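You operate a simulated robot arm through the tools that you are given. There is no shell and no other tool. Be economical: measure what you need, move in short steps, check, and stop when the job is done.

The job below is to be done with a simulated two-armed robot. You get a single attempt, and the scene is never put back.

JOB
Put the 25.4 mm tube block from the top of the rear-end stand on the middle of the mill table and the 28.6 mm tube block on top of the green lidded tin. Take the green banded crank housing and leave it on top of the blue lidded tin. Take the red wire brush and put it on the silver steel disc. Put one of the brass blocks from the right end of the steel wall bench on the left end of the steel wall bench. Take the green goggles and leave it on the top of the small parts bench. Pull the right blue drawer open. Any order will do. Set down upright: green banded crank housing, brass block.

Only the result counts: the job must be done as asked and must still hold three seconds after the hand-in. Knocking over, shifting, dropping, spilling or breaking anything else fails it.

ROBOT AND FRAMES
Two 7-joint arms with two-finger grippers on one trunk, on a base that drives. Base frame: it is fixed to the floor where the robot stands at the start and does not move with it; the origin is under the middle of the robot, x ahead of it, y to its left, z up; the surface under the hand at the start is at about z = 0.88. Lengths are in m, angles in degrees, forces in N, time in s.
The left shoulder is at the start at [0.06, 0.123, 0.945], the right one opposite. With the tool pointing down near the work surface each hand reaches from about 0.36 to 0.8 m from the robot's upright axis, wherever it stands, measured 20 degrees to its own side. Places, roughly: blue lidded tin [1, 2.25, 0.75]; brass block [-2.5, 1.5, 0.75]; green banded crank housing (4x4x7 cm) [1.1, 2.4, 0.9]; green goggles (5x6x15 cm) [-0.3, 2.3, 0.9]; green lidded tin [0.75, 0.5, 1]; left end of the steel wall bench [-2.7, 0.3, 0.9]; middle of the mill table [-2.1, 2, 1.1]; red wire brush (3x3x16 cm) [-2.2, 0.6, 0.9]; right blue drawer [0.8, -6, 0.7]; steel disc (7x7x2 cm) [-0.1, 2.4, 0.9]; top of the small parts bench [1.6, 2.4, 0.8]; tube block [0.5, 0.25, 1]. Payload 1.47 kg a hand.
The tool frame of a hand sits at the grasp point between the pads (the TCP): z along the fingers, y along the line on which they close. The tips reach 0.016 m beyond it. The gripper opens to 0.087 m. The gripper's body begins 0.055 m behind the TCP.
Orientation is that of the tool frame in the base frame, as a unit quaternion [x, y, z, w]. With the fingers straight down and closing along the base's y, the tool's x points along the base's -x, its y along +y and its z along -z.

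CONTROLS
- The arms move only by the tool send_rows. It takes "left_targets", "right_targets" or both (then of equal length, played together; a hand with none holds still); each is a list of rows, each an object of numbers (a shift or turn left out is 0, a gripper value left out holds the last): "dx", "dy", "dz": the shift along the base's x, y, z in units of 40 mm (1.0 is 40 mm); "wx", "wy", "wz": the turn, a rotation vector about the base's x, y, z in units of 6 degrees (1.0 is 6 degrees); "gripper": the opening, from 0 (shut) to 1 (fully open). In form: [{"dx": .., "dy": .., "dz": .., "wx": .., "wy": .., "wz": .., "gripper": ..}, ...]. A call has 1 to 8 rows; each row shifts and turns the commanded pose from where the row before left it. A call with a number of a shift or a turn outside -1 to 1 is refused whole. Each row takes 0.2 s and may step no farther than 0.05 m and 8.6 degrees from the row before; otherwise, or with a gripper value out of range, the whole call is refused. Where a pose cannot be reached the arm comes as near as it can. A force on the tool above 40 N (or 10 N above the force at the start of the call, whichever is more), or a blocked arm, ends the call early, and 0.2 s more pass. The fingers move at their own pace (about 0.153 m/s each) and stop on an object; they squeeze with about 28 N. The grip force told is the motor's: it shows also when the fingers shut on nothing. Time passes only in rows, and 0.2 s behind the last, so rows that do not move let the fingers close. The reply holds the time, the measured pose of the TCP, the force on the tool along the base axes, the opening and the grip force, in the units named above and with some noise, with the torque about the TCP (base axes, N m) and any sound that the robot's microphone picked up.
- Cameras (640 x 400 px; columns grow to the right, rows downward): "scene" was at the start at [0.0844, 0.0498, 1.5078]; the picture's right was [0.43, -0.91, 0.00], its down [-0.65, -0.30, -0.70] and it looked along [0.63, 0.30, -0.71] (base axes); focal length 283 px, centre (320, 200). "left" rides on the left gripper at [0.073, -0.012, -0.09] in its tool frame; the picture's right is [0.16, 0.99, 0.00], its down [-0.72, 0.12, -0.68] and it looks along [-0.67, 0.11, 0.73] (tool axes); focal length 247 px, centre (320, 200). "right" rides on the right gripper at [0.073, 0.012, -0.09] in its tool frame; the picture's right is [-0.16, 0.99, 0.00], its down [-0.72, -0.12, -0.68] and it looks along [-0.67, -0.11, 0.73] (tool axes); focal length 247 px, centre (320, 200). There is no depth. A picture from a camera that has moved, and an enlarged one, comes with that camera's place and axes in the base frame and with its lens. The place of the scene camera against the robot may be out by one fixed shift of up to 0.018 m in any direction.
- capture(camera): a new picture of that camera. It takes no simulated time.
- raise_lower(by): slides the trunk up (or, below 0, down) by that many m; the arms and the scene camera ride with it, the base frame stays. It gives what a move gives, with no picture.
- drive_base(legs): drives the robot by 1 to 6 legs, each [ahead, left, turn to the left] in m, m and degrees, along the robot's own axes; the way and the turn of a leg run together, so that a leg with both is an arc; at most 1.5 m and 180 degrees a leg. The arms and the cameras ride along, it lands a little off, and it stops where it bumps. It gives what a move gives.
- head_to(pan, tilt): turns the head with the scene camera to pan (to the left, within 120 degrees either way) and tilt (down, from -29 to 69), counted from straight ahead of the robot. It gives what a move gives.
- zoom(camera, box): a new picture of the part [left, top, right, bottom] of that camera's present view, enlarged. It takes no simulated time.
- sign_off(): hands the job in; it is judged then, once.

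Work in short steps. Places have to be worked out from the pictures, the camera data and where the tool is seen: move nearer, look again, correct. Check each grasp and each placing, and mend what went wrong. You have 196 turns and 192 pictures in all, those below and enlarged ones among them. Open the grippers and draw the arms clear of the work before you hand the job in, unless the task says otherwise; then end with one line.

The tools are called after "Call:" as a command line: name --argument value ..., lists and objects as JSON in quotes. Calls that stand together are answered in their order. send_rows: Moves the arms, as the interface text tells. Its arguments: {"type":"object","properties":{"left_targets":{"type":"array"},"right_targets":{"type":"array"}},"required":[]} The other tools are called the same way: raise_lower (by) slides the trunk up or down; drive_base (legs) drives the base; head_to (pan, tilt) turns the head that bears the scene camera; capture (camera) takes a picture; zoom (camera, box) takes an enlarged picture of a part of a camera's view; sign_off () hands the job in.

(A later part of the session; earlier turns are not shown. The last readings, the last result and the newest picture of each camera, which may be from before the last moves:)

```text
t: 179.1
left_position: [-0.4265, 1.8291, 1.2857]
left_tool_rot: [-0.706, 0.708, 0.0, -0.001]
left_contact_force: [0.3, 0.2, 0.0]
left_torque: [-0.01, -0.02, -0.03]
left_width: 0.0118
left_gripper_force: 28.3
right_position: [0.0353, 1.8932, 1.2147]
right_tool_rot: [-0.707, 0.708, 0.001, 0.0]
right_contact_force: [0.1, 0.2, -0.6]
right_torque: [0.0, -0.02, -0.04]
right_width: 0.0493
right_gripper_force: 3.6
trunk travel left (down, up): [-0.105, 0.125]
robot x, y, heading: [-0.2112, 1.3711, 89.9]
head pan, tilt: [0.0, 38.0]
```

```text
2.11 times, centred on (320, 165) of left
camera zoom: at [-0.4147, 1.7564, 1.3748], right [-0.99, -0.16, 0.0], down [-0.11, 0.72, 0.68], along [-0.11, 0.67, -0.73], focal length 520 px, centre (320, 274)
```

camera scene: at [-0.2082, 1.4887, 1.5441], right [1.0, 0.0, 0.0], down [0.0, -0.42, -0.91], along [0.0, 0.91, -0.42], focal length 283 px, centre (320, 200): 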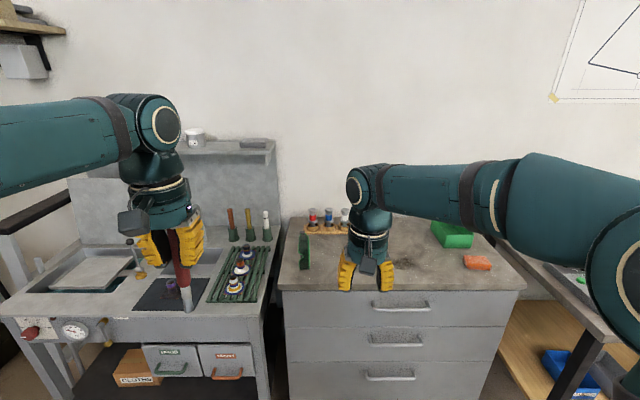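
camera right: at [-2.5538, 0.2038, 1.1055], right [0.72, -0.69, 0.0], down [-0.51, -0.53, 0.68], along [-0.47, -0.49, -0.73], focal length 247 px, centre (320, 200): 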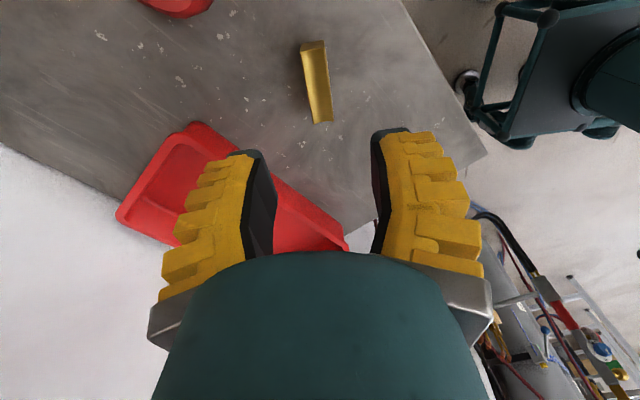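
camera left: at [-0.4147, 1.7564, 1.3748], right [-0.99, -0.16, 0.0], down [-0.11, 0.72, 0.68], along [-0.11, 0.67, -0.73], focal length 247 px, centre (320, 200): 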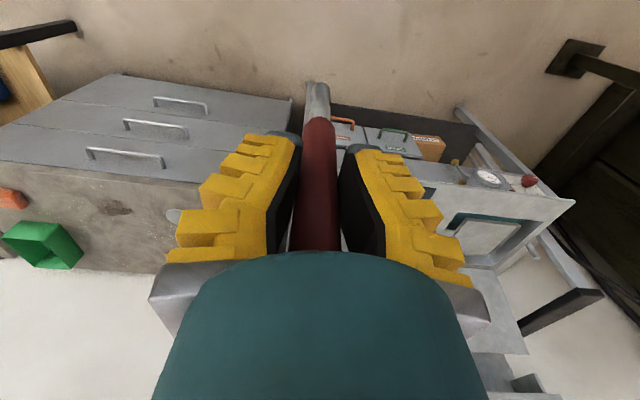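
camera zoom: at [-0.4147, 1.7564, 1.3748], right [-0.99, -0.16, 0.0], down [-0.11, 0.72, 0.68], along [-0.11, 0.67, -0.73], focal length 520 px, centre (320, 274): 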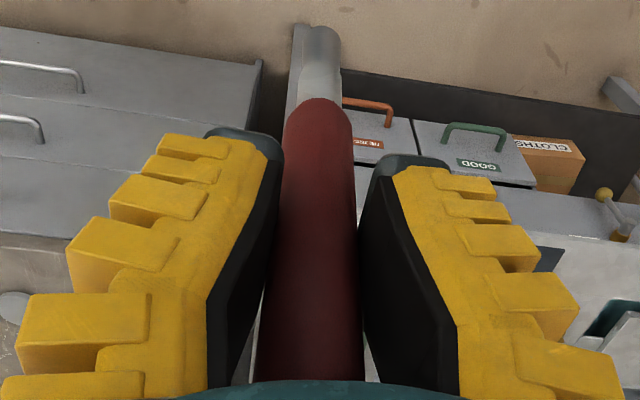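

The brush has a flat-ended silver tip and hangs within a few degrees of vertical, so I will stand it on the disc, pressing lightly so it self-aligns. I drive nearer to the cabinet and move the left hand towards the disc.

Call:
drive_base --legs '[[0.27, -0.15, 0]]'

Call:
head_to --pan 5 --tilt 45

Call:
capture --camera "scene"

Call:
capture --camera "right"

Call:
capture --camera "left"

```text
t: 181.2
left_position: [-0.2776, 2.0984, 1.2835]
left_tool_rot: [-0.707, 0.707, -0.001, -0.001]
left_contact_force: [0.1, -0.2, -1.0]
left_torque: [0.0, 0.02, -0.05]
left_width: 0.012
left_gripper_force: 28.0
right_position: [0.1863, 2.1634, 1.2138]
right_tool_rot: [0.708, -0.707, 0.0, 0.0]
right_contact_force: [-0.3, -0.2, 0.1]
right_torque: [-0.01, 0.02, 0.01]
right_width: 0.0491
right_gripper_force: 4.5
trunk travel left (down, up): [-0.105, 0.125]
robot x, y, heading: [-0.0611, 1.6391, 90.1]
head pan, tilt: [0.0, 38.0]
```

```text
t: 181.9
left_position: [-0.2772, 2.0968, 1.2836]
left_tool_rot: [0.708, -0.707, 0.0, 0.0]
left_contact_force: [0.2, -0.1, -0.5]
left_torque: [0.0, -0.01, 0.0]
left_width: 0.012
left_gripper_force: 28.2
right_position: [0.1856, 2.1624, 1.2142]
right_tool_rot: [0.707, -0.707, 0.0, -0.001]
right_contact_force: [-1.0, 0.5, 0.1]
right_torque: [-0.03, 0.0, 0.01]
right_width: 0.0488
right_gripper_force: 4.2
trunk travel left (down, up): [-0.105, 0.125]
robot x, y, heading: [-0.0572, 1.6387, 90.0]
head pan, tilt: [5.0, 45.0]
```

```text
100 pictures are left
camera scene: at [-0.0653, 1.7462, 1.5136], right [1.0, 0.09, 0.0], down [0.06, -0.7, -0.71], along [-0.06, 0.7, -0.71], focal length 283 px, centre (320, 200)
```

scene: 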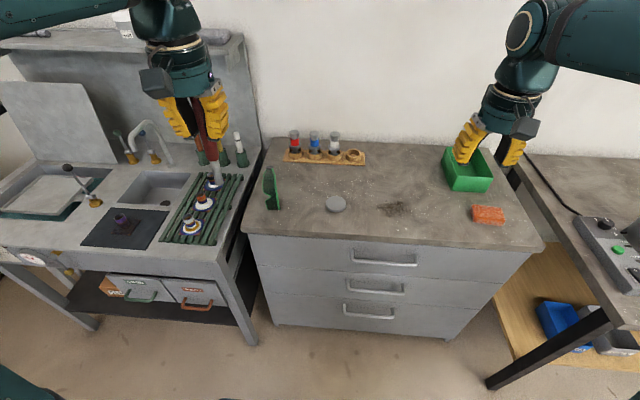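

```text
99 pictures are left
camera right: at [0.1739, 2.0902, 1.3034], right [-0.99, 0.16, 0.0], down [0.12, 0.72, 0.68], along [0.11, 0.67, -0.73], focal length 247 px, centre (320, 200)
```

right: 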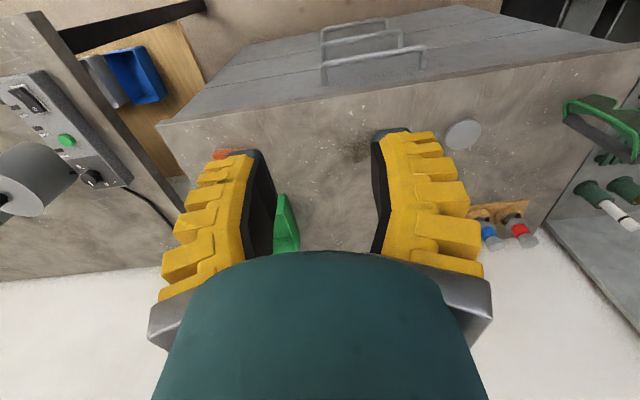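

```text
98 pictures are left
camera left: at [-0.2653, 2.0249, 1.3748], right [-0.99, -0.16, 0.0], down [-0.12, 0.72, 0.68], along [-0.11, 0.67, -0.73], focal length 247 px, centre (320, 200)
```

left: 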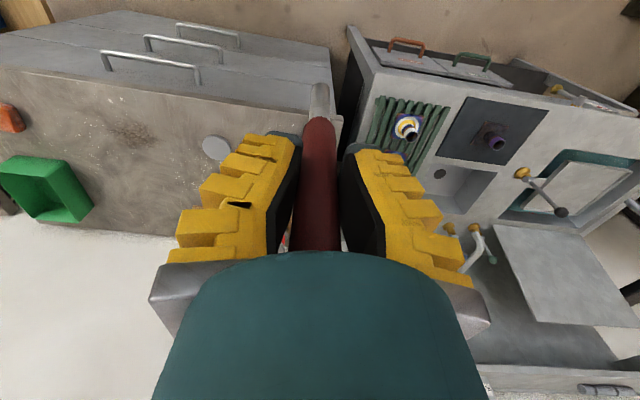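

Two wrist views triangulate the disc at (-0.069, 2.372) with its top near z 0.855. I drive 6 cm nearer and bring the brush over it.

Call:
drive_base --legs '[[0.06, 0, 0]]'

Call:
send_rows --left_targets '[{"dx": 0.75, "dy": 0.6}, {"dx": 0.75, "dy": 0.75}, {"dx": 0.75, "dy": 0.75}, {"dx": 0.75, "dy": 0.75}, {"dx": 0.75, "dy": 0.75}, {"dx": 0.75, "dy": 0.75}, {"dx": 0.72, "dy": 0.75}]'

Call:
capture --camera "left"

Call:
capture --camera "scene"

```text
t: 182.8
left_position: [-0.2791, 2.159, 1.2843]
left_tool_rot: [-0.707, 0.707, 0.0, -0.001]
left_contact_force: [0.1, 0.0, -1.2]
left_torque: [0.0, -0.03, 0.0]
left_width: 0.0119
left_gripper_force: 28.4
right_position: [0.1861, 2.2237, 1.2146]
right_tool_rot: [-0.707, 0.708, 0.0, 0.0]
right_contact_force: [-0.7, 0.1, -0.3]
right_torque: [-0.06, -0.02, -0.03]
right_width: 0.0493
right_gripper_force: 3.7
trunk travel left (down, up): [-0.105, 0.125]
robot x, y, heading: [-0.0579, 1.7033, 90.1]
head pan, tilt: [5.0, 45.0]
```

```text
t: 184.4
left_position: [-0.0908, 2.3362, 1.2867]
left_tool_rot: [-0.707, 0.708, 0.0, 0.001]
left_contact_force: [-0.7, -0.4, 0.0]
left_torque: [0.06, -0.04, 0.02]
left_width: 0.0117
left_gripper_force: 27.7
left hand out of reach, approached as far as the arm can: row 7
right_position: [0.1844, 2.2203, 1.2155]
right_tool_rot: [0.707, -0.707, -0.001, -0.001]
right_contact_force: [-0.4, 0.2, 0.2]
right_torque: [0.06, -0.03, -0.01]
right_width: 0.049
right_gripper_force: 4.1
trunk travel left (down, up): [-0.105, 0.125]
robot x, y, heading: [-0.0558, 1.6947, 89.8]
head pan, tilt: [5.0, 45.0]
```

```text
97 pictures are left
camera left: at [-0.0788, 2.263, 1.3763], right [-0.99, -0.16, 0.0], down [-0.12, 0.72, 0.68], along [-0.11, 0.67, -0.73], focal length 247 px, centre (320, 200)
```

left: 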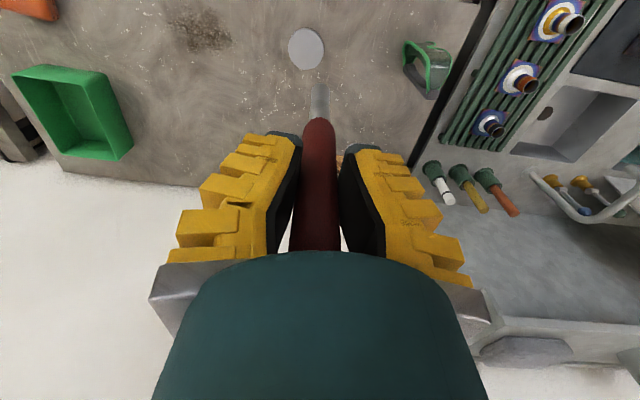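

```text
96 pictures are left
camera scene: at [-0.0669, 1.8028, 1.5138], right [1.0, 0.09, 0.0], down [0.06, -0.7, -0.71], along [-0.06, 0.71, -0.71], focal length 283 px, centre (320, 200)
```

scene: 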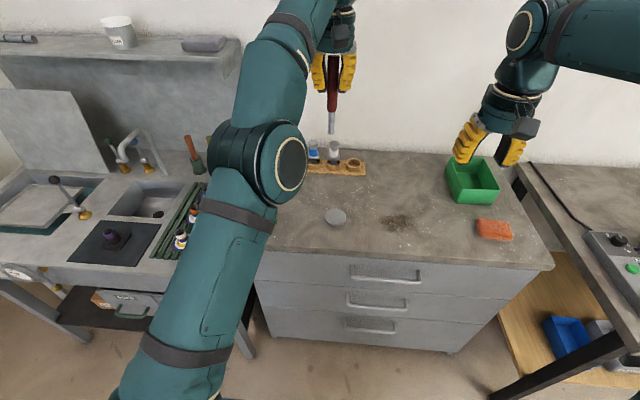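

The disc re-measures at (-0.070, 2.369). The hand is at its reach limit this high; I lower it and let it come to the commanded place.

Call:
send_rows --left_targets '[{"dz": -1}, {"dz": -1}, {"dz": -1}, {"dz": -1}, {"dz": -0.5}]'

Call:
capture --camera "left"

Call:
capture --camera "scene"

```text
t: 185.6
left_position: [-0.0914, 2.3399, 1.104]
left_tool_rot: [-0.706, 0.708, -0.001, -0.001]
left_contact_force: [-0.1, -0.5, -0.8]
left_torque: [-0.02, 0.02, -0.03]
left_width: 0.012
left_gripper_force: 28.3
right_position: [0.1852, 2.2227, 1.214]
right_tool_rot: [0.707, -0.707, -0.001, -0.001]
right_contact_force: [-0.3, -0.3, -1.0]
right_torque: [0.02, -0.02, 0.0]
right_width: 0.0493
right_gripper_force: 3.9
trunk travel left (down, up): [-0.105, 0.125]
robot x, y, heading: [-0.0614, 1.7002, 90.2]
head pan, tilt: [5.0, 45.0]
```

```text
95 pictures are left
camera left: at [-0.0792, 2.2664, 1.1942], right [-0.99, -0.16, 0.0], down [-0.12, 0.72, 0.68], along [-0.11, 0.67, -0.73], focal length 247 px, centre (320, 200)
```

left: 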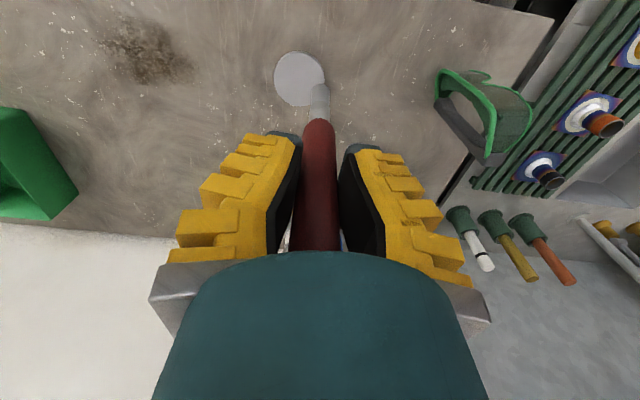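

```text
94 pictures are left
camera scene: at [-0.0652, 1.8059, 1.5136], right [1.0, 0.09, 0.0], down [0.06, -0.7, -0.71], along [-0.06, 0.7, -0.71], focal length 283 px, centre (320, 200)
```

scene: 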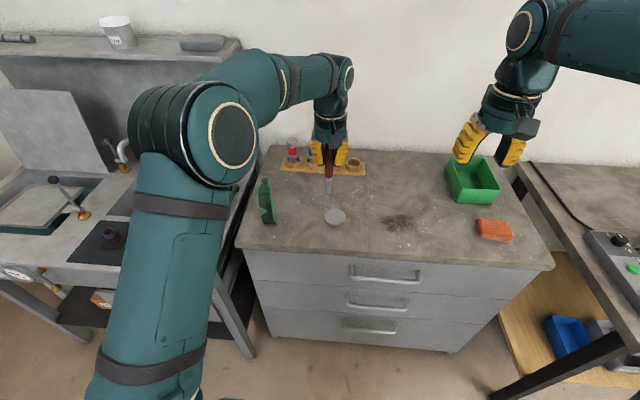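

Disc again at (-0.069, 2.372); brush bottom hangs almost exactly below the TCP. I shift by (+22, +33) mm and lower to just above.

Call:
send_rows --left_targets '[{"dx": 0.55, "dy": 0.8}, {"dz": -1}, {"dz": -1}, {"dz": -0.6}]'

Call:
capture --camera "left"

Call:
zoom --camera "scene" --box '[260, 120, 420, 250]'

```text
t: 186.6
left_position: [-0.0693, 2.3706, 1.0012]
left_tool_rot: [-0.707, 0.707, 0.0, 0.0]
left_contact_force: [0.2, -0.4, 0.2]
left_torque: [-0.01, -0.02, 0.01]
left_width: 0.0117
left_gripper_force: 28.2
right_position: [0.1857, 2.2218, 1.2135]
right_tool_rot: [0.707, -0.707, -0.001, 0.0]
right_contact_force: [-0.2, -0.3, -0.6]
right_torque: [-0.01, -0.01, -0.01]
right_width: 0.0494
right_gripper_force: 4.1
trunk travel left (down, up): [-0.105, 0.125]
robot x, y, heading: [-0.0621, 1.6998, 90.0]
head pan, tilt: [5.0, 45.0]
```

```text
93 pictures are left
camera left: at [-0.057, 2.2978, 1.0906], right [-0.99, -0.16, 0.0], down [-0.12, 0.72, 0.68], along [-0.11, 0.67, -0.73], focal length 247 px, centre (320, 200)
```

left: 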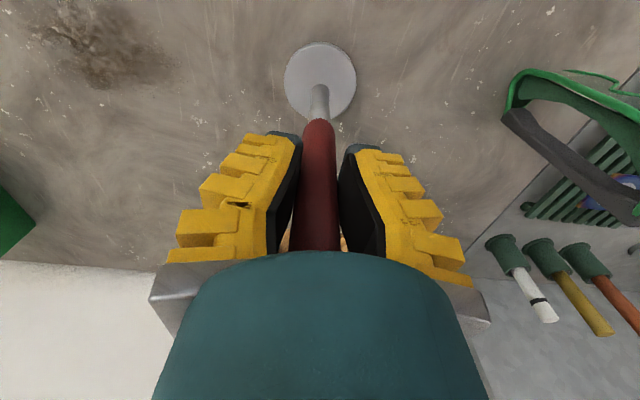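

```text
3.08 times, centred on (340, 185) of scene
camera zoom: at [-0.0656, 1.8057, 1.5136], right [1.0, 0.09, 0.0], down [0.06, -0.7, -0.71], along [-0.06, 0.7, -0.71], focal length 872 px, centre (258, 246)
```

zoom: 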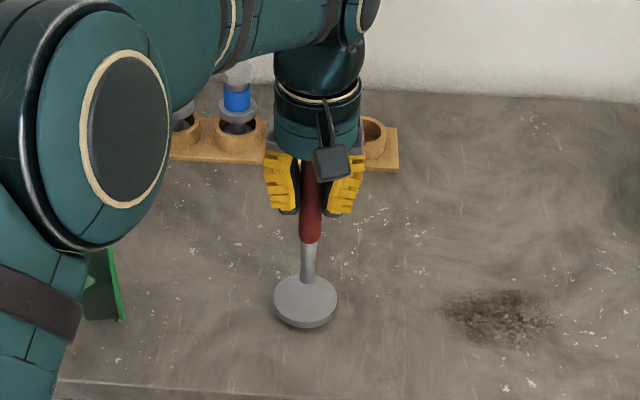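

Well centred. I lower in small steps until contact.

Call:
send_rows --left_targets '[{"dz": -0.4}, {"dz": -0.15}, {"dz": -0.1}]'

```text
t: 187.4
left_position: [-0.0693, 2.3708, 0.974]
left_tool_rot: [0.707, -0.707, 0.001, 0.001]
left_contact_force: [0.1, 0.7, -0.1]
left_torque: [-0.03, -0.03, -0.02]
left_width: 0.0119
left_gripper_force: 28.0
right_position: [0.1843, 2.2225, 1.2149]
right_tool_rot: [-0.706, 0.708, 0.001, 0.0]
right_contact_force: [-0.6, -0.5, 0.1]
right_torque: [-0.01, 0.02, 0.01]
right_width: 0.0493
right_gripper_force: 4.5
trunk travel left (down, up): [-0.105, 0.125]
robot x, y, heading: [-0.0605, 1.6986, 90.0]
head pan, tilt: [5.0, 45.0]
```

No contact yet; I continue down in 3 mm steps.

Call:
send_rows --left_targets '[{"dz": -0.08}, {"dz": -0.08}, {"dz": -0.08}]'

Call:
zoom --camera "scene" --box '[290, 150, 380, 230]'

```text
t: 188.2
left_position: [-0.0691, 2.3691, 0.9671]
left_tool_rot: [0.707, -0.707, -0.001, -0.002]
left_contact_force: [-1.2, 0.9, 14.5]
left_torque: [0.1, 0.02, 0.02]
left_width: 0.0189
left_gripper_force: 28.5
right_position: [0.185, 2.221, 1.215]
right_tool_rot: [-0.707, 0.707, 0.001, 0.0]
right_contact_force: [0.5, 0.2, -0.6]
right_torque: [0.04, -0.01, 0.0]
right_width: 0.0493
right_gripper_force: 4.3
trunk travel left (down, up): [-0.105, 0.125]
robot x, y, heading: [-0.0593, 1.6991, 90.1]
head pan, tilt: [5.0, 45.0]
```

```text
5.00 times, centred on (335, 190) of scene
camera zoom: at [-0.0652, 1.8041, 1.5139], right [1.0, 0.09, 0.0], down [0.06, -0.7, -0.71], along [-0.06, 0.71, -0.71], focal length 1417 px, centre (245, 250)
```

zoom: 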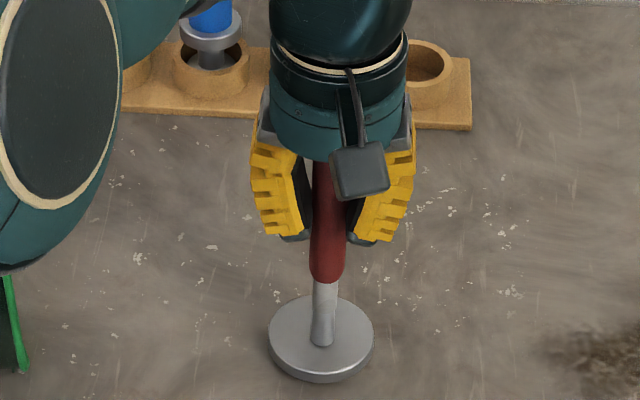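

Contact at 14.5 N and the brush stands on the disc's middle. I ease the load by 2 mm, open, wait and look before moving away.

Call:
send_rows --left_targets '[{"dz": 0.05}, {"gripper": 0.25}, {"gripper": 0.6}, {}, {}]'

Call:
zoom --camera "scene" --box '[290, 150, 380, 230]'

Call:
capture --camera "left"

```text
t: 189.4
left_position: [-0.07, 2.37, 0.9666]
left_tool_rot: [-0.706, 0.708, -0.001, 0.0]
left_contact_force: [-0.4, -0.5, 0.9]
left_torque: [0.05, 0.01, 0.02]
left_width: 0.0574
left_gripper_force: 3.9
right_position: [0.1848, 2.2229, 1.214]
right_tool_rot: [0.708, -0.706, 0.0, 0.0]
right_contact_force: [1.1, 0.6, -0.8]
right_torque: [-0.01, 0.0, -0.02]
right_width: 0.0492
right_gripper_force: 4.0
trunk travel left (down, up): [-0.105, 0.125]
robot x, y, heading: [-0.0589, 1.7005, 90.4]
head pan, tilt: [5.0, 45.0]
```

```text
5.00 times, centred on (335, 190) of scene
camera zoom: at [-0.0652, 1.8059, 1.5136], right [1.0, 0.09, 0.0], down [0.06, -0.7, -0.71], along [-0.06, 0.7, -0.71], focal length 1417 px, centre (245, 250)
```

zoom: 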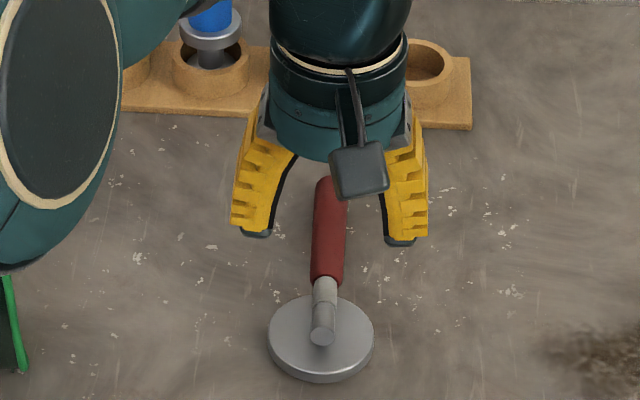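

```text
89 pictures are left
camera left: at [-0.0566, 2.2981, 1.0569], right [-0.99, -0.16, 0.0], down [-0.12, 0.72, 0.68], along [-0.11, 0.67, -0.73], focal length 247 px, centre (320, 200)
```

left: 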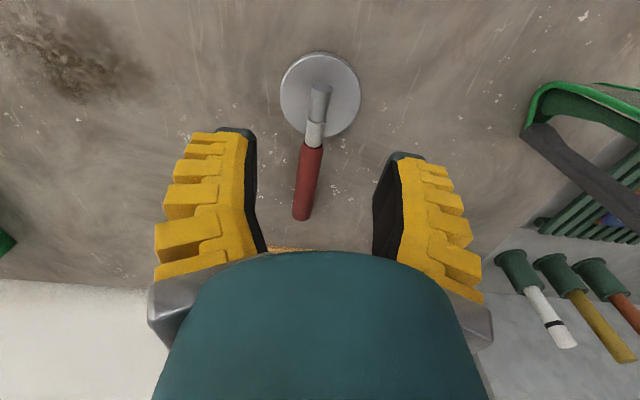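

The brush toppled backward: its tip lies on the disc, the handle on the cabinet, aligned with y (from y≈2.365 to 2.51). That makes it easy to regrip crosswise at its middle and lay it centred on the disc. I raise the hand and drive slightly nearer.

Call:
send_rows --left_targets '[{"dz": 1}, {"dz": 1}, {"dz": 0.5}]'

Call:
drive_base --legs '[[0.06, 0, 0]]'

Call:
capture --camera "left"

Call:
capture --camera "scene"

```text
t: 190.2
left_position: [-0.0694, 2.3707, 1.0687]
left_tool_rot: [-0.707, 0.708, 0.0, -0.001]
left_contact_force: [0.1, -0.3, 0.5]
left_torque: [0.0, -0.02, 0.02]
left_width: 0.0573
left_gripper_force: 3.7
right_position: [0.1861, 2.2213, 1.2136]
right_tool_rot: [0.707, -0.707, 0.0, 0.0]
right_contact_force: [-0.9, -0.7, -0.6]
right_torque: [-0.03, 0.04, 0.01]
right_width: 0.0492
right_gripper_force: 3.7
trunk travel left (down, up): [-0.105, 0.125]
robot x, y, heading: [-0.0544, 1.699, 90.0]
head pan, tilt: [5.0, 45.0]
```

```text
t: 191.2
left_position: [-0.0688, 2.4305, 1.066]
left_tool_rot: [-0.706, 0.708, 0.0, -0.001]
left_contact_force: [0.0, 0.3, -1.0]
left_torque: [-0.04, 0.0, 0.02]
left_width: 0.0577
left_gripper_force: 3.4
right_position: [0.1865, 2.2833, 1.2127]
right_tool_rot: [0.707, -0.707, 0.001, 0.001]
right_contact_force: [0.2, 0.0, -0.4]
right_torque: [-0.06, -0.01, -0.03]
right_width: 0.049
right_gripper_force: 3.9
trunk travel left (down, up): [-0.105, 0.125]
robot x, y, heading: [-0.0569, 1.7577, 90.2]
head pan, tilt: [5.0, 45.0]
```

```text
88 pictures are left
camera left: at [-0.0565, 2.3587, 1.1563], right [-0.99, -0.16, 0.0], down [-0.12, 0.73, 0.68], along [-0.11, 0.67, -0.73], focal length 247 px, centre (320, 200)
```

left: 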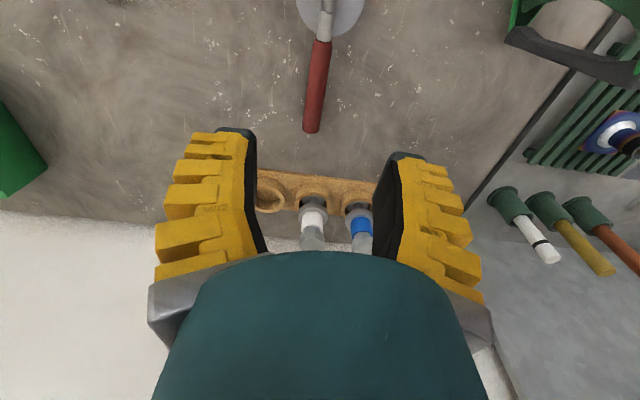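

```text
87 pictures are left
camera scene: at [-0.0651, 1.867, 1.5134], right [1.0, 0.09, 0.0], down [0.06, -0.71, -0.71], along [-0.06, 0.7, -0.71], focal length 283 px, centre (320, 200)
```

scene: 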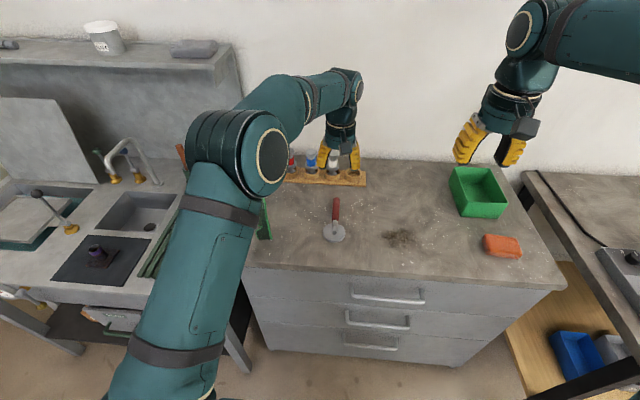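

The red handle spans y 2.408–2.516 at x≈-0.068. I lower over y 2.44 to z≈0.868 and grip across it.

Call:
send_rows --left_targets '[{"dx": 0.02, "dy": 0.25, "dz": -1}, {"dz": -1}, {"dz": -1}, {"dz": -1}, {"dz": -0.6}, {"dz": -0.3}]'

Call:
zoom --camera "scene" --box '[290, 150, 390, 250]'

Call:
capture --camera "left"

```text
t: 192.6
left_position: [-0.0665, 2.4392, 0.8711]
left_tool_rot: [-0.707, 0.707, 0.001, 0.0]
left_contact_force: [-0.1, -0.5, -0.2]
left_torque: [0.03, -0.01, 0.03]
left_width: 0.0575
left_gripper_force: 3.9
right_position: [0.1848, 2.2811, 1.2141]
right_tool_rot: [-0.707, 0.707, 0.0, -0.001]
right_contact_force: [0.2, -0.1, 0.5]
right_torque: [0.01, 0.02, 0.02]
right_width: 0.0492
right_gripper_force: 3.9
trunk travel left (down, up): [-0.105, 0.125]
robot x, y, heading: [-0.0563, 1.756, 89.8]
head pan, tilt: [5.0, 45.0]
```

```text
4.00 times, centred on (340, 200) of scene
camera zoom: at [-0.0652, 1.8654, 1.5136], right [1.0, 0.09, 0.0], down [0.06, -0.7, -0.71], along [-0.06, 0.7, -0.71], focal length 1133 px, centre (240, 200)
```

zoom: 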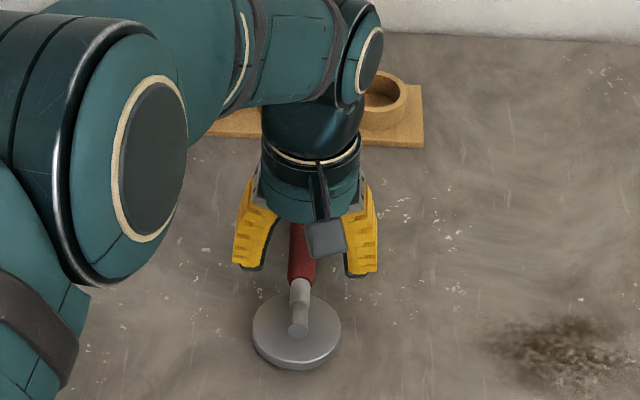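

```text
85 pictures are left
camera left: at [-0.055, 2.3668, 0.9606], right [-0.99, -0.16, 0.0], down [-0.12, 0.72, 0.68], along [-0.11, 0.67, -0.73], focal length 247 px, centre (320, 200)
```

left: 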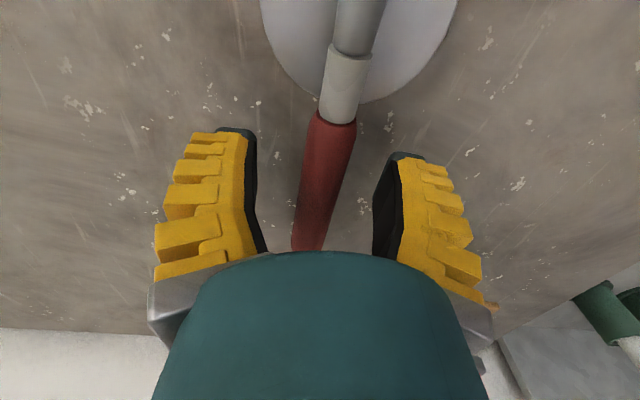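

The handle is between the pads. I go 4 mm lower, close, and lift slightly to check.

Call:
send_rows --left_targets '[{"dz": -0.1}, {"gripper": 0}, {}, {}, {"dz": 0.5}, {"dz": 0.7}]'

Call:
zoom --camera "scene" --box '[290, 150, 390, 250]'

Call:
capture --camera "left"

```text
t: 194.0
left_position: [-0.0687, 2.4393, 0.9151]
left_tool_rot: [-0.707, 0.708, -0.001, -0.001]
left_contact_force: [0.0, -0.5, -0.4]
left_torque: [-0.01, 0.02, -0.04]
left_width: 0.0124
left_gripper_force: 27.9
right_position: [0.1849, 2.2813, 1.2149]
right_tool_rot: [-0.707, 0.707, 0.0, 0.0]
right_contact_force: [-0.8, -0.3, -0.4]
right_torque: [-0.04, 0.0, -0.03]
right_width: 0.0489
right_gripper_force: 4.0
trunk travel left (down, up): [-0.105, 0.125]
robot x, y, heading: [-0.0611, 1.7588, 89.9]
head pan, tilt: [5.0, 45.0]
```

```text
4.00 times, centred on (340, 200) of scene
camera zoom: at [-0.0651, 1.8649, 1.5136], right [1.0, 0.09, 0.0], down [0.06, -0.7, -0.71], along [-0.06, 0.7, -0.71], focal length 1133 px, centre (240, 200)
```

zoom: 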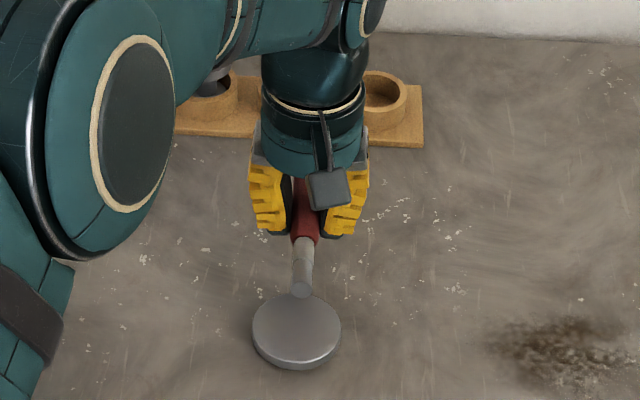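

```text
83 pictures are left
camera left: at [-0.0556, 2.367, 1.0049], right [-0.99, -0.16, 0.0], down [-0.11, 0.72, 0.68], along [-0.11, 0.67, -0.73], focal length 247 px, centre (320, 200)
```

left: 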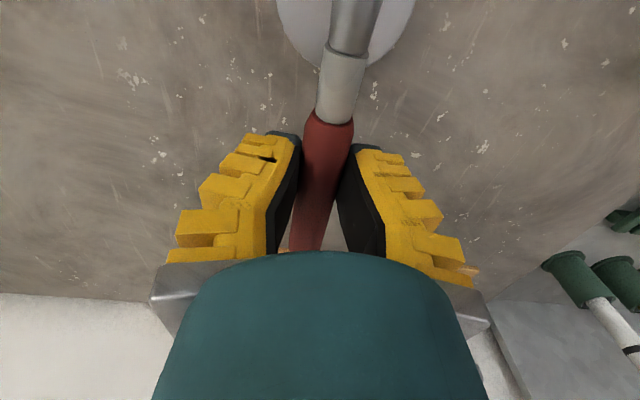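

Gripped near its balance point. I level it by a 6° tilt, shift back 69 mm over the disc centre, and lower gently.

Call:
send_rows --left_targets '[{"dz": 0.3, "wx": 1}, {"dy": -0.9}, {"dy": -0.85}, {"dz": -0.6}]'

Call:
zoom --camera "scene" --box '[290, 150, 390, 250]'

Call:
capture --camera "left"

Call:
capture --camera "right"

```text
t: 195.0
left_position: [-0.0684, 2.3703, 0.9023]
left_tool_rot: [0.707, -0.706, -0.037, -0.036]
left_contact_force: [0.3, 0.5, -0.4]
left_torque: [-0.05, -0.02, 0.02]
left_width: 0.0126
left_gripper_force: 27.4
right_position: [0.1855, 2.2839, 1.2134]
right_tool_rot: [0.708, -0.707, 0.001, 0.001]
right_contact_force: [0.6, 0.8, 0.0]
right_torque: [-0.05, -0.02, 0.0]
right_width: 0.049
right_gripper_force: 3.8
trunk travel left (down, up): [-0.105, 0.125]
robot x, y, heading: [-0.0579, 1.7576, 89.8]
head pan, tilt: [5.0, 45.0]
```

```text
4.00 times, centred on (340, 200) of scene
camera zoom: at [-0.0651, 1.8667, 1.5134], right [1.0, 0.09, 0.0], down [0.06, -0.71, -0.71], along [-0.06, 0.7, -0.71], focal length 1133 px, centre (240, 200)
```

zoom: 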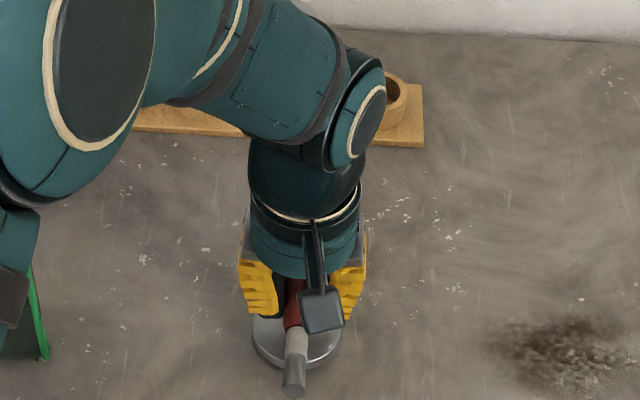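

```text
81 pictures are left
camera left: at [-0.0563, 2.2891, 0.9839], right [-0.99, -0.16, -0.02], down [-0.12, 0.65, 0.75], along [-0.11, 0.74, -0.66], focal length 247 px, centre (320, 200)
```

left: 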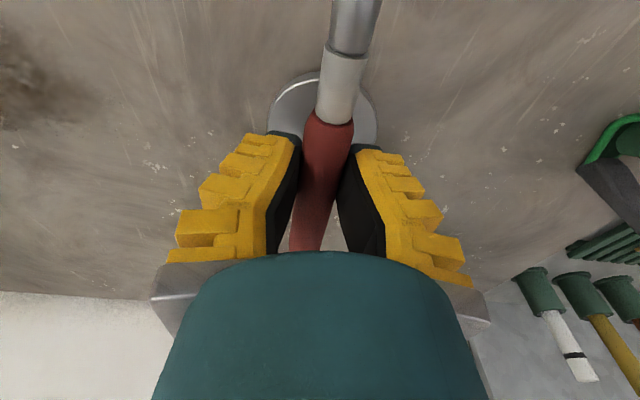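

```text
80 pictures are left
camera right: at [0.1739, 2.2106, 1.3025], right [-0.99, 0.16, 0.0], down [0.12, 0.72, 0.68], along [0.11, 0.67, -0.73], focal length 247 px, centre (320, 200)
```

right: 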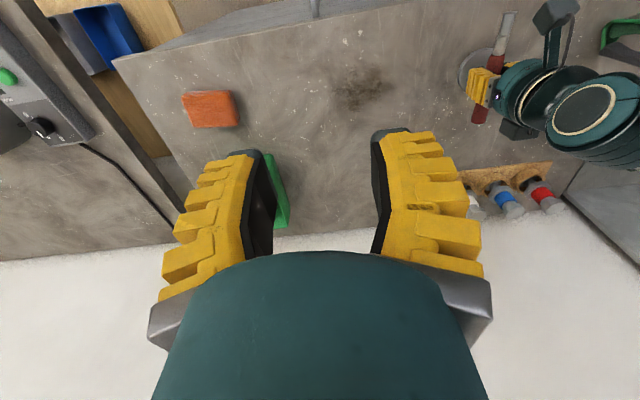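

The brush is level and centred over the disc. I lower in small steps to contact.

Call:
send_rows --left_targets '[{"dz": -0.4}, {"dz": -0.1}, {"dz": -0.1}]'

Call:
zoom --camera "right" --box '[420, 0, 580, 140]'

```text
t: 195.8
left_position: [-0.0687, 2.37, 0.8794]
left_tool_rot: [-0.705, 0.707, 0.037, 0.037]
left_contact_force: [0.3, -0.5, 0.2]
left_torque: [-0.03, 0.03, -0.02]
left_width: 0.0125
left_gripper_force: 27.7
right_position: [0.1841, 2.2826, 1.2147]
right_tool_rot: [-0.707, 0.707, 0.0, -0.001]
right_contact_force: [0.7, -0.1, 0.1]
right_torque: [0.01, 0.01, -0.01]
right_width: 0.0491
right_gripper_force: 3.6
trunk travel left (down, up): [-0.105, 0.125]
robot x, y, heading: [-0.0556, 1.7552, 89.9]
head pan, tilt: [5.0, 45.0]
```

```text
2.86 times, centred on (500, 70) of right
camera zoom: at [0.174, 2.2097, 1.303], right [-0.99, 0.16, 0.0], down [0.12, 0.72, 0.68], along [0.11, 0.67, -0.73], focal length 706 px, centre (-194, 571)
```

zoom: 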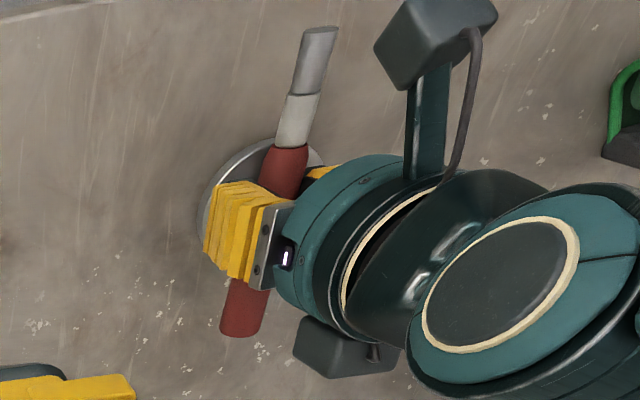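

No contact yet. I nudge +10 mm in y to centre the balance point and step down further.

Call:
send_rows --left_targets '[{"dy": 0.25}, {"dz": -0.08}, {"dz": -0.08}, {"dz": -0.08}]'

```text
t: 196.8
left_position: [-0.0682, 2.3811, 0.8725]
left_tool_rot: [-0.706, 0.707, 0.038, 0.039]
left_contact_force: [-4.7, 1.7, 27.1]
left_torque: [0.17, 0.01, -0.01]
left_width: 0.0249
left_gripper_force: 28.4
right_position: [0.1854, 2.2805, 1.2145]
right_tool_rot: [0.707, -0.707, -0.001, -0.001]
right_contact_force: [0.8, 0.4, 0.2]
right_torque: [0.0, 0.0, -0.02]
right_width: 0.0491
right_gripper_force: 3.9
trunk travel left (down, up): [-0.105, 0.125]
robot x, y, heading: [-0.06, 1.7615, 90.0]
head pan, tilt: [5.0, 45.0]
```

Contact. I ease up 2 mm, open gently and check before leaving.

Call:
send_rows --left_targets '[{"dz": 0.07}, {"gripper": 0.35}, {"gripper": 0.6}, {}]'

Call:
zoom --camera "right" --box '[420, 0, 580, 140]'

Call:
zoom --camera "scene" --box '[290, 150, 390, 250]'

```text
t: 197.8
left_position: [-0.0677, 2.3788, 0.8716]
left_tool_rot: [0.706, -0.706, -0.036, -0.036]
left_contact_force: [0.6, 0.0, 0.0]
left_torque: [-0.01, 0.01, 0.0]
left_width: 0.0573
left_gripper_force: 3.5
right_position: [0.1853, 2.2813, 1.2138]
right_tool_rot: [-0.707, 0.708, 0.0, 0.001]
right_contact_force: [0.1, 0.1, 0.2]
right_torque: [0.01, 0.02, 0.02]
right_width: 0.0489
right_gripper_force: 4.0
trunk travel left (down, up): [-0.105, 0.125]
robot x, y, heading: [-0.0605, 1.7567, 90.0]
head pan, tilt: [5.0, 45.0]
```

```text
2.86 times, centred on (500, 70) of right
camera zoom: at [0.1739, 2.2093, 1.303], right [-0.99, 0.16, 0.0], down [0.12, 0.72, 0.68], along [0.11, 0.67, -0.73], focal length 706 px, centre (-194, 571)
```

zoom: 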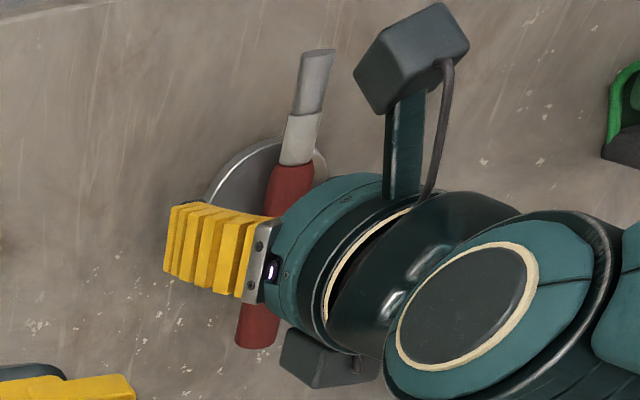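

```text
4.00 times, centred on (340, 200) of scene
camera zoom: at [-0.0651, 1.8653, 1.5135], right [1.0, 0.09, 0.0], down [0.06, -0.7, -0.71], along [-0.06, 0.7, -0.71], focal length 1133 px, centre (240, 200)
```

zoom: 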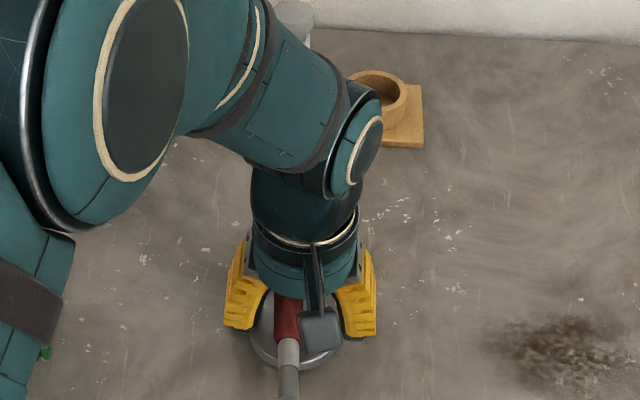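

The brush lies on the disc. I rise straight up, undo the tilt, and check.

Call:
send_rows --left_targets '[{"dz": 0.4}, {"dz": 1}, {"dz": 1}, {"dz": 1}, {"dz": 0.5, "wx": -1}]'

Call:
capture --camera "left"

Call:
zoom --camera "scene" --box '[240, 140, 400, 260]'

```text
t: 199.0
left_position: [-0.0685, 2.38, 1.0284]
left_tool_rot: [0.707, -0.707, 0.001, 0.001]
left_contact_force: [0.6, 0.7, 0.2]
left_torque: [-0.01, 0.01, -0.02]
left_width: 0.0574
left_gripper_force: 3.8
right_position: [0.186, 2.2832, 1.2132]
right_tool_rot: [0.707, -0.707, -0.001, 0.001]
right_contact_force: [-0.2, 0.3, 0.8]
right_torque: [-0.02, -0.02, 0.03]
right_width: 0.0492
right_gripper_force: 4.0
trunk travel left (down, up): [-0.105, 0.125]
robot x, y, heading: [-0.0588, 1.7581, 90.2]
head pan, tilt: [5.0, 45.0]
```

```text
76 pictures are left
camera left: at [-0.0557, 2.3073, 1.1183], right [-0.99, -0.16, 0.0], down [-0.12, 0.73, 0.68], along [-0.11, 0.67, -0.73], focal length 247 px, centre (320, 200)
```

left: 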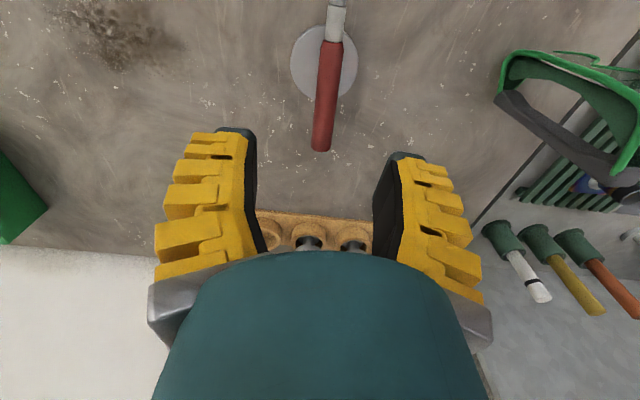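

```text
3.33 times, centred on (320, 200) of scene
camera zoom: at [-0.0652, 1.8661, 1.5135], right [1.0, 0.09, 0.0], down [0.06, -0.7, -0.71], along [-0.06, 0.7, -0.71], focal length 944 px, centre (320, 200)
```

zoom: 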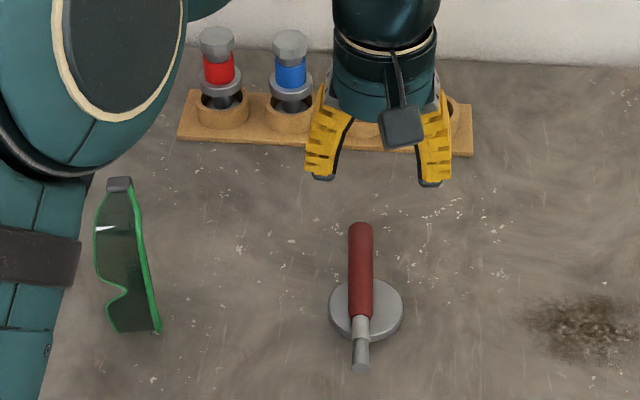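

The brush rests balanced across the disc. Now I bring the left hand above the goggles to see them well.

Call:
send_rows --left_targets '[{"dz": 1, "gripper": 1}, {"dx": -1, "dy": -0.5}, {"dx": -1, "dy": -0.5}, {"dx": -1, "dy": -0.3}, {"dx": -1, "dy": -0.2}, {"dx": -0.7}]'

Call:
capture --camera "left"

Call:
capture --camera "scene"

```text
t: 200.4
left_position: [-0.2576, 2.3198, 1.0683]
left_tool_rot: [-0.707, 0.707, 0.0, 0.0]
left_contact_force: [-0.2, -0.6, 0.3]
left_torque: [-0.01, 0.02, 0.01]
left_width: 0.087
left_gripper_force: 0.0
right_position: [0.1858, 2.282, 1.2138]
right_tool_rot: [-0.707, 0.708, 0.0, 0.0]
right_contact_force: [-0.4, -0.3, 0.5]
right_torque: [0.0, -0.02, 0.02]
right_width: 0.0489
right_gripper_force: 3.9
trunk travel left (down, up): [-0.105, 0.125]
robot x, y, heading: [-0.0623, 1.7619, 89.9]
head pan, tilt: [5.0, 45.0]
```

```text
74 pictures are left
camera left: at [-0.2449, 2.247, 1.1575], right [-0.99, -0.16, 0.0], down [-0.11, 0.72, 0.68], along [-0.11, 0.67, -0.73], focal length 247 px, centre (320, 200)
```

left: 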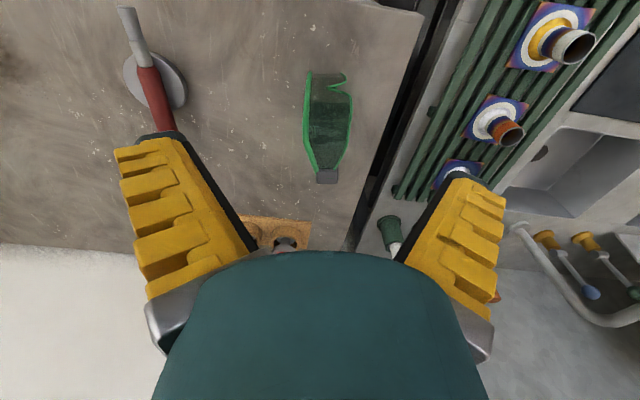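

```text
73 pictures are left
camera scene: at [-0.0657, 1.8652, 1.5136], right [1.0, 0.09, 0.0], down [0.06, -0.7, -0.71], along [-0.06, 0.7, -0.71], focal length 283 px, centre (320, 200)
```

scene: 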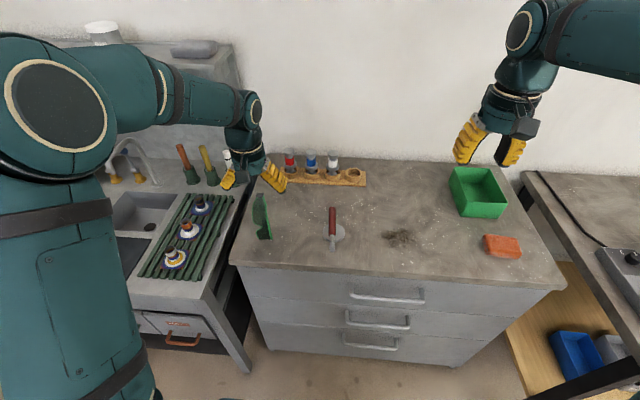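

I zoom on the goggles to see how they stand.

Call:
zoom --camera "left" --box '[260, 50, 400, 200]'

Call:
zoom --camera "scene" --box '[220, 170, 320, 270]'

```text
2.67 times, centred on (330, 125) of left
camera zoom: at [-0.2449, 2.247, 1.1575], right [-0.99, -0.16, 0.0], down [-0.11, 0.72, 0.68], along [-0.11, 0.67, -0.73], focal length 659 px, centre (293, 400)
```

zoom: 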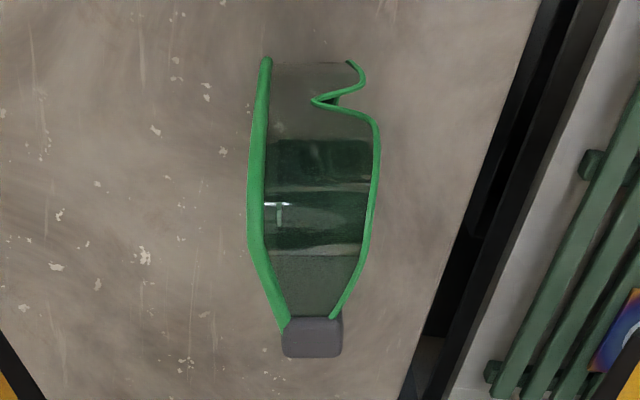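

```text
4.00 times, centred on (270, 220) of scene
camera zoom: at [-0.0657, 1.8652, 1.5136], right [1.0, 0.09, 0.0], down [0.06, -0.7, -0.71], along [-0.06, 0.7, -0.71], focal length 1133 px, centre (520, 120)
```

zoom: 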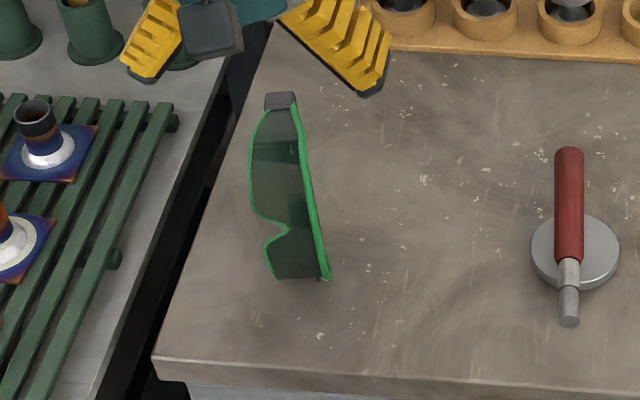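

The goggles stand on end, ~15 cm tall, top (grey) near z 1.0, centre about (-0.271, 2.36), ~5 cm wide in x. I centre above them and look again before descending.

Call:
send_rows --left_targets '[{"dx": -0.33, "dy": 0.5}, {"dy": 0.55}]'

Call:
capture --camera "left"

Call:
zoom --camera "scene" --box '[200, 130, 320, 250]'

```text
t: 201.0
left_position: [-0.2695, 2.3628, 1.0691]
left_tool_rot: [-0.706, 0.708, 0.0, 0.0]
left_contact_force: [0.5, 0.4, -0.1]
left_torque: [0.01, 0.05, 0.06]
left_width: 0.0869
left_gripper_force: 0.1
right_position: [0.1863, 2.2808, 1.2142]
right_tool_rot: [0.708, -0.707, 0.0, 0.0]
right_contact_force: [-0.7, -0.7, 0.1]
right_torque: [0.0, 0.01, -0.03]
right_width: 0.0493
right_gripper_force: 4.6
trunk travel left (down, up): [-0.105, 0.125]
robot x, y, heading: [-0.0563, 1.7606, 89.9]
head pan, tilt: [5.0, 45.0]
```

```text
70 pictures are left
camera left: at [-0.2565, 2.2902, 1.1584], right [-0.99, -0.16, 0.0], down [-0.11, 0.72, 0.68], along [-0.11, 0.67, -0.73], focal length 247 px, centre (320, 200)
```

left: 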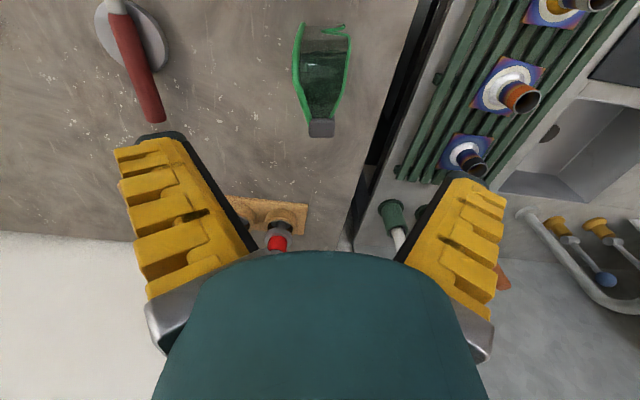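

```text
3.33 times, centred on (260, 190) of scene
camera zoom: at [-0.0646, 1.8657, 1.5135], right [1.0, 0.09, 0.0], down [0.06, -0.7, -0.71], along [-0.06, 0.7, -0.71], focal length 944 px, centre (520, 233)
```

zoom: 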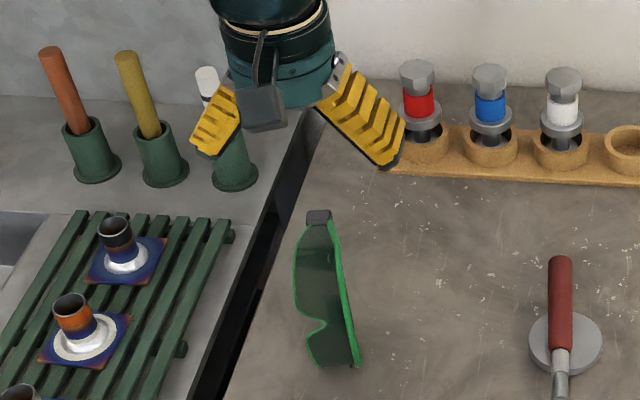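

Triangulation gives the top at (-0.271, 2.369, 1.0) and base at y 2.335, z 0.839. I lower to z 0.945 at y≈2.357 and grip.

Call:
send_rows --left_targets '[{"dx": -0.03, "dy": -0.14}, {"dz": -1}, {"dz": -1}, {"dz": -1}, {"dz": -0.1}]'

Call:
capture --camera "left"

Call:
zoom --camera "scene" --box '[200, 130, 320, 250]'

```text
t: 202.2
left_position: [-0.2718, 2.3559, 0.9443]
left_tool_rot: [-0.707, 0.707, 0.0, -0.001]
left_contact_force: [0.4, 0.2, -0.9]
left_torque: [0.0, 0.05, -0.03]
left_width: 0.0871
left_gripper_force: 0.1
right_position: [0.1863, 2.2813, 1.2138]
right_tool_rot: [-0.707, 0.707, 0.0, 0.0]
right_contact_force: [0.3, -1.1, 0.4]
right_torque: [0.0, 0.02, 0.03]
right_width: 0.0492
right_gripper_force: 3.0
trunk travel left (down, up): [-0.105, 0.125]
robot x, y, heading: [-0.0597, 1.76, 89.9]
head pan, tilt: [5.0, 45.0]
```

```text
68 pictures are left
camera left: at [-0.2582, 2.2833, 1.0339], right [-0.99, -0.16, 0.0], down [-0.12, 0.72, 0.68], along [-0.11, 0.67, -0.73], focal length 247 px, centre (320, 200)
```

left: 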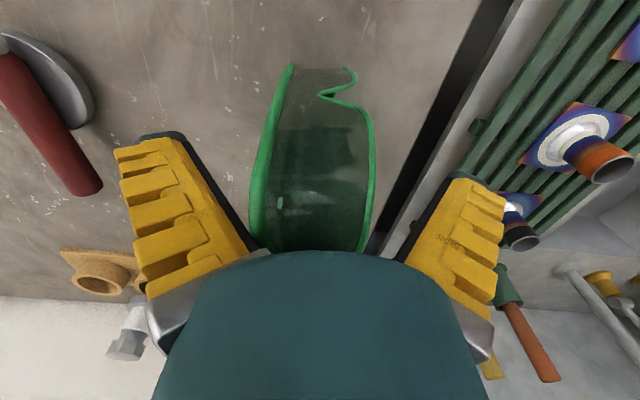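

```text
3.33 times, centred on (260, 190) of scene
camera zoom: at [-0.0651, 1.8647, 1.5136], right [1.0, 0.09, 0.0], down [0.06, -0.7, -0.71], along [-0.06, 0.7, -0.71], focal length 944 px, centre (520, 233)
```

zoom: 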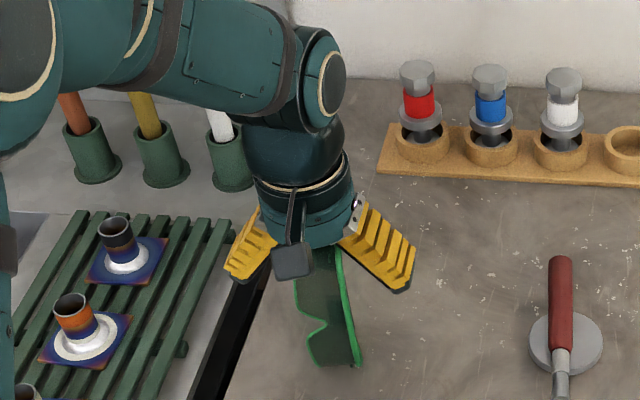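

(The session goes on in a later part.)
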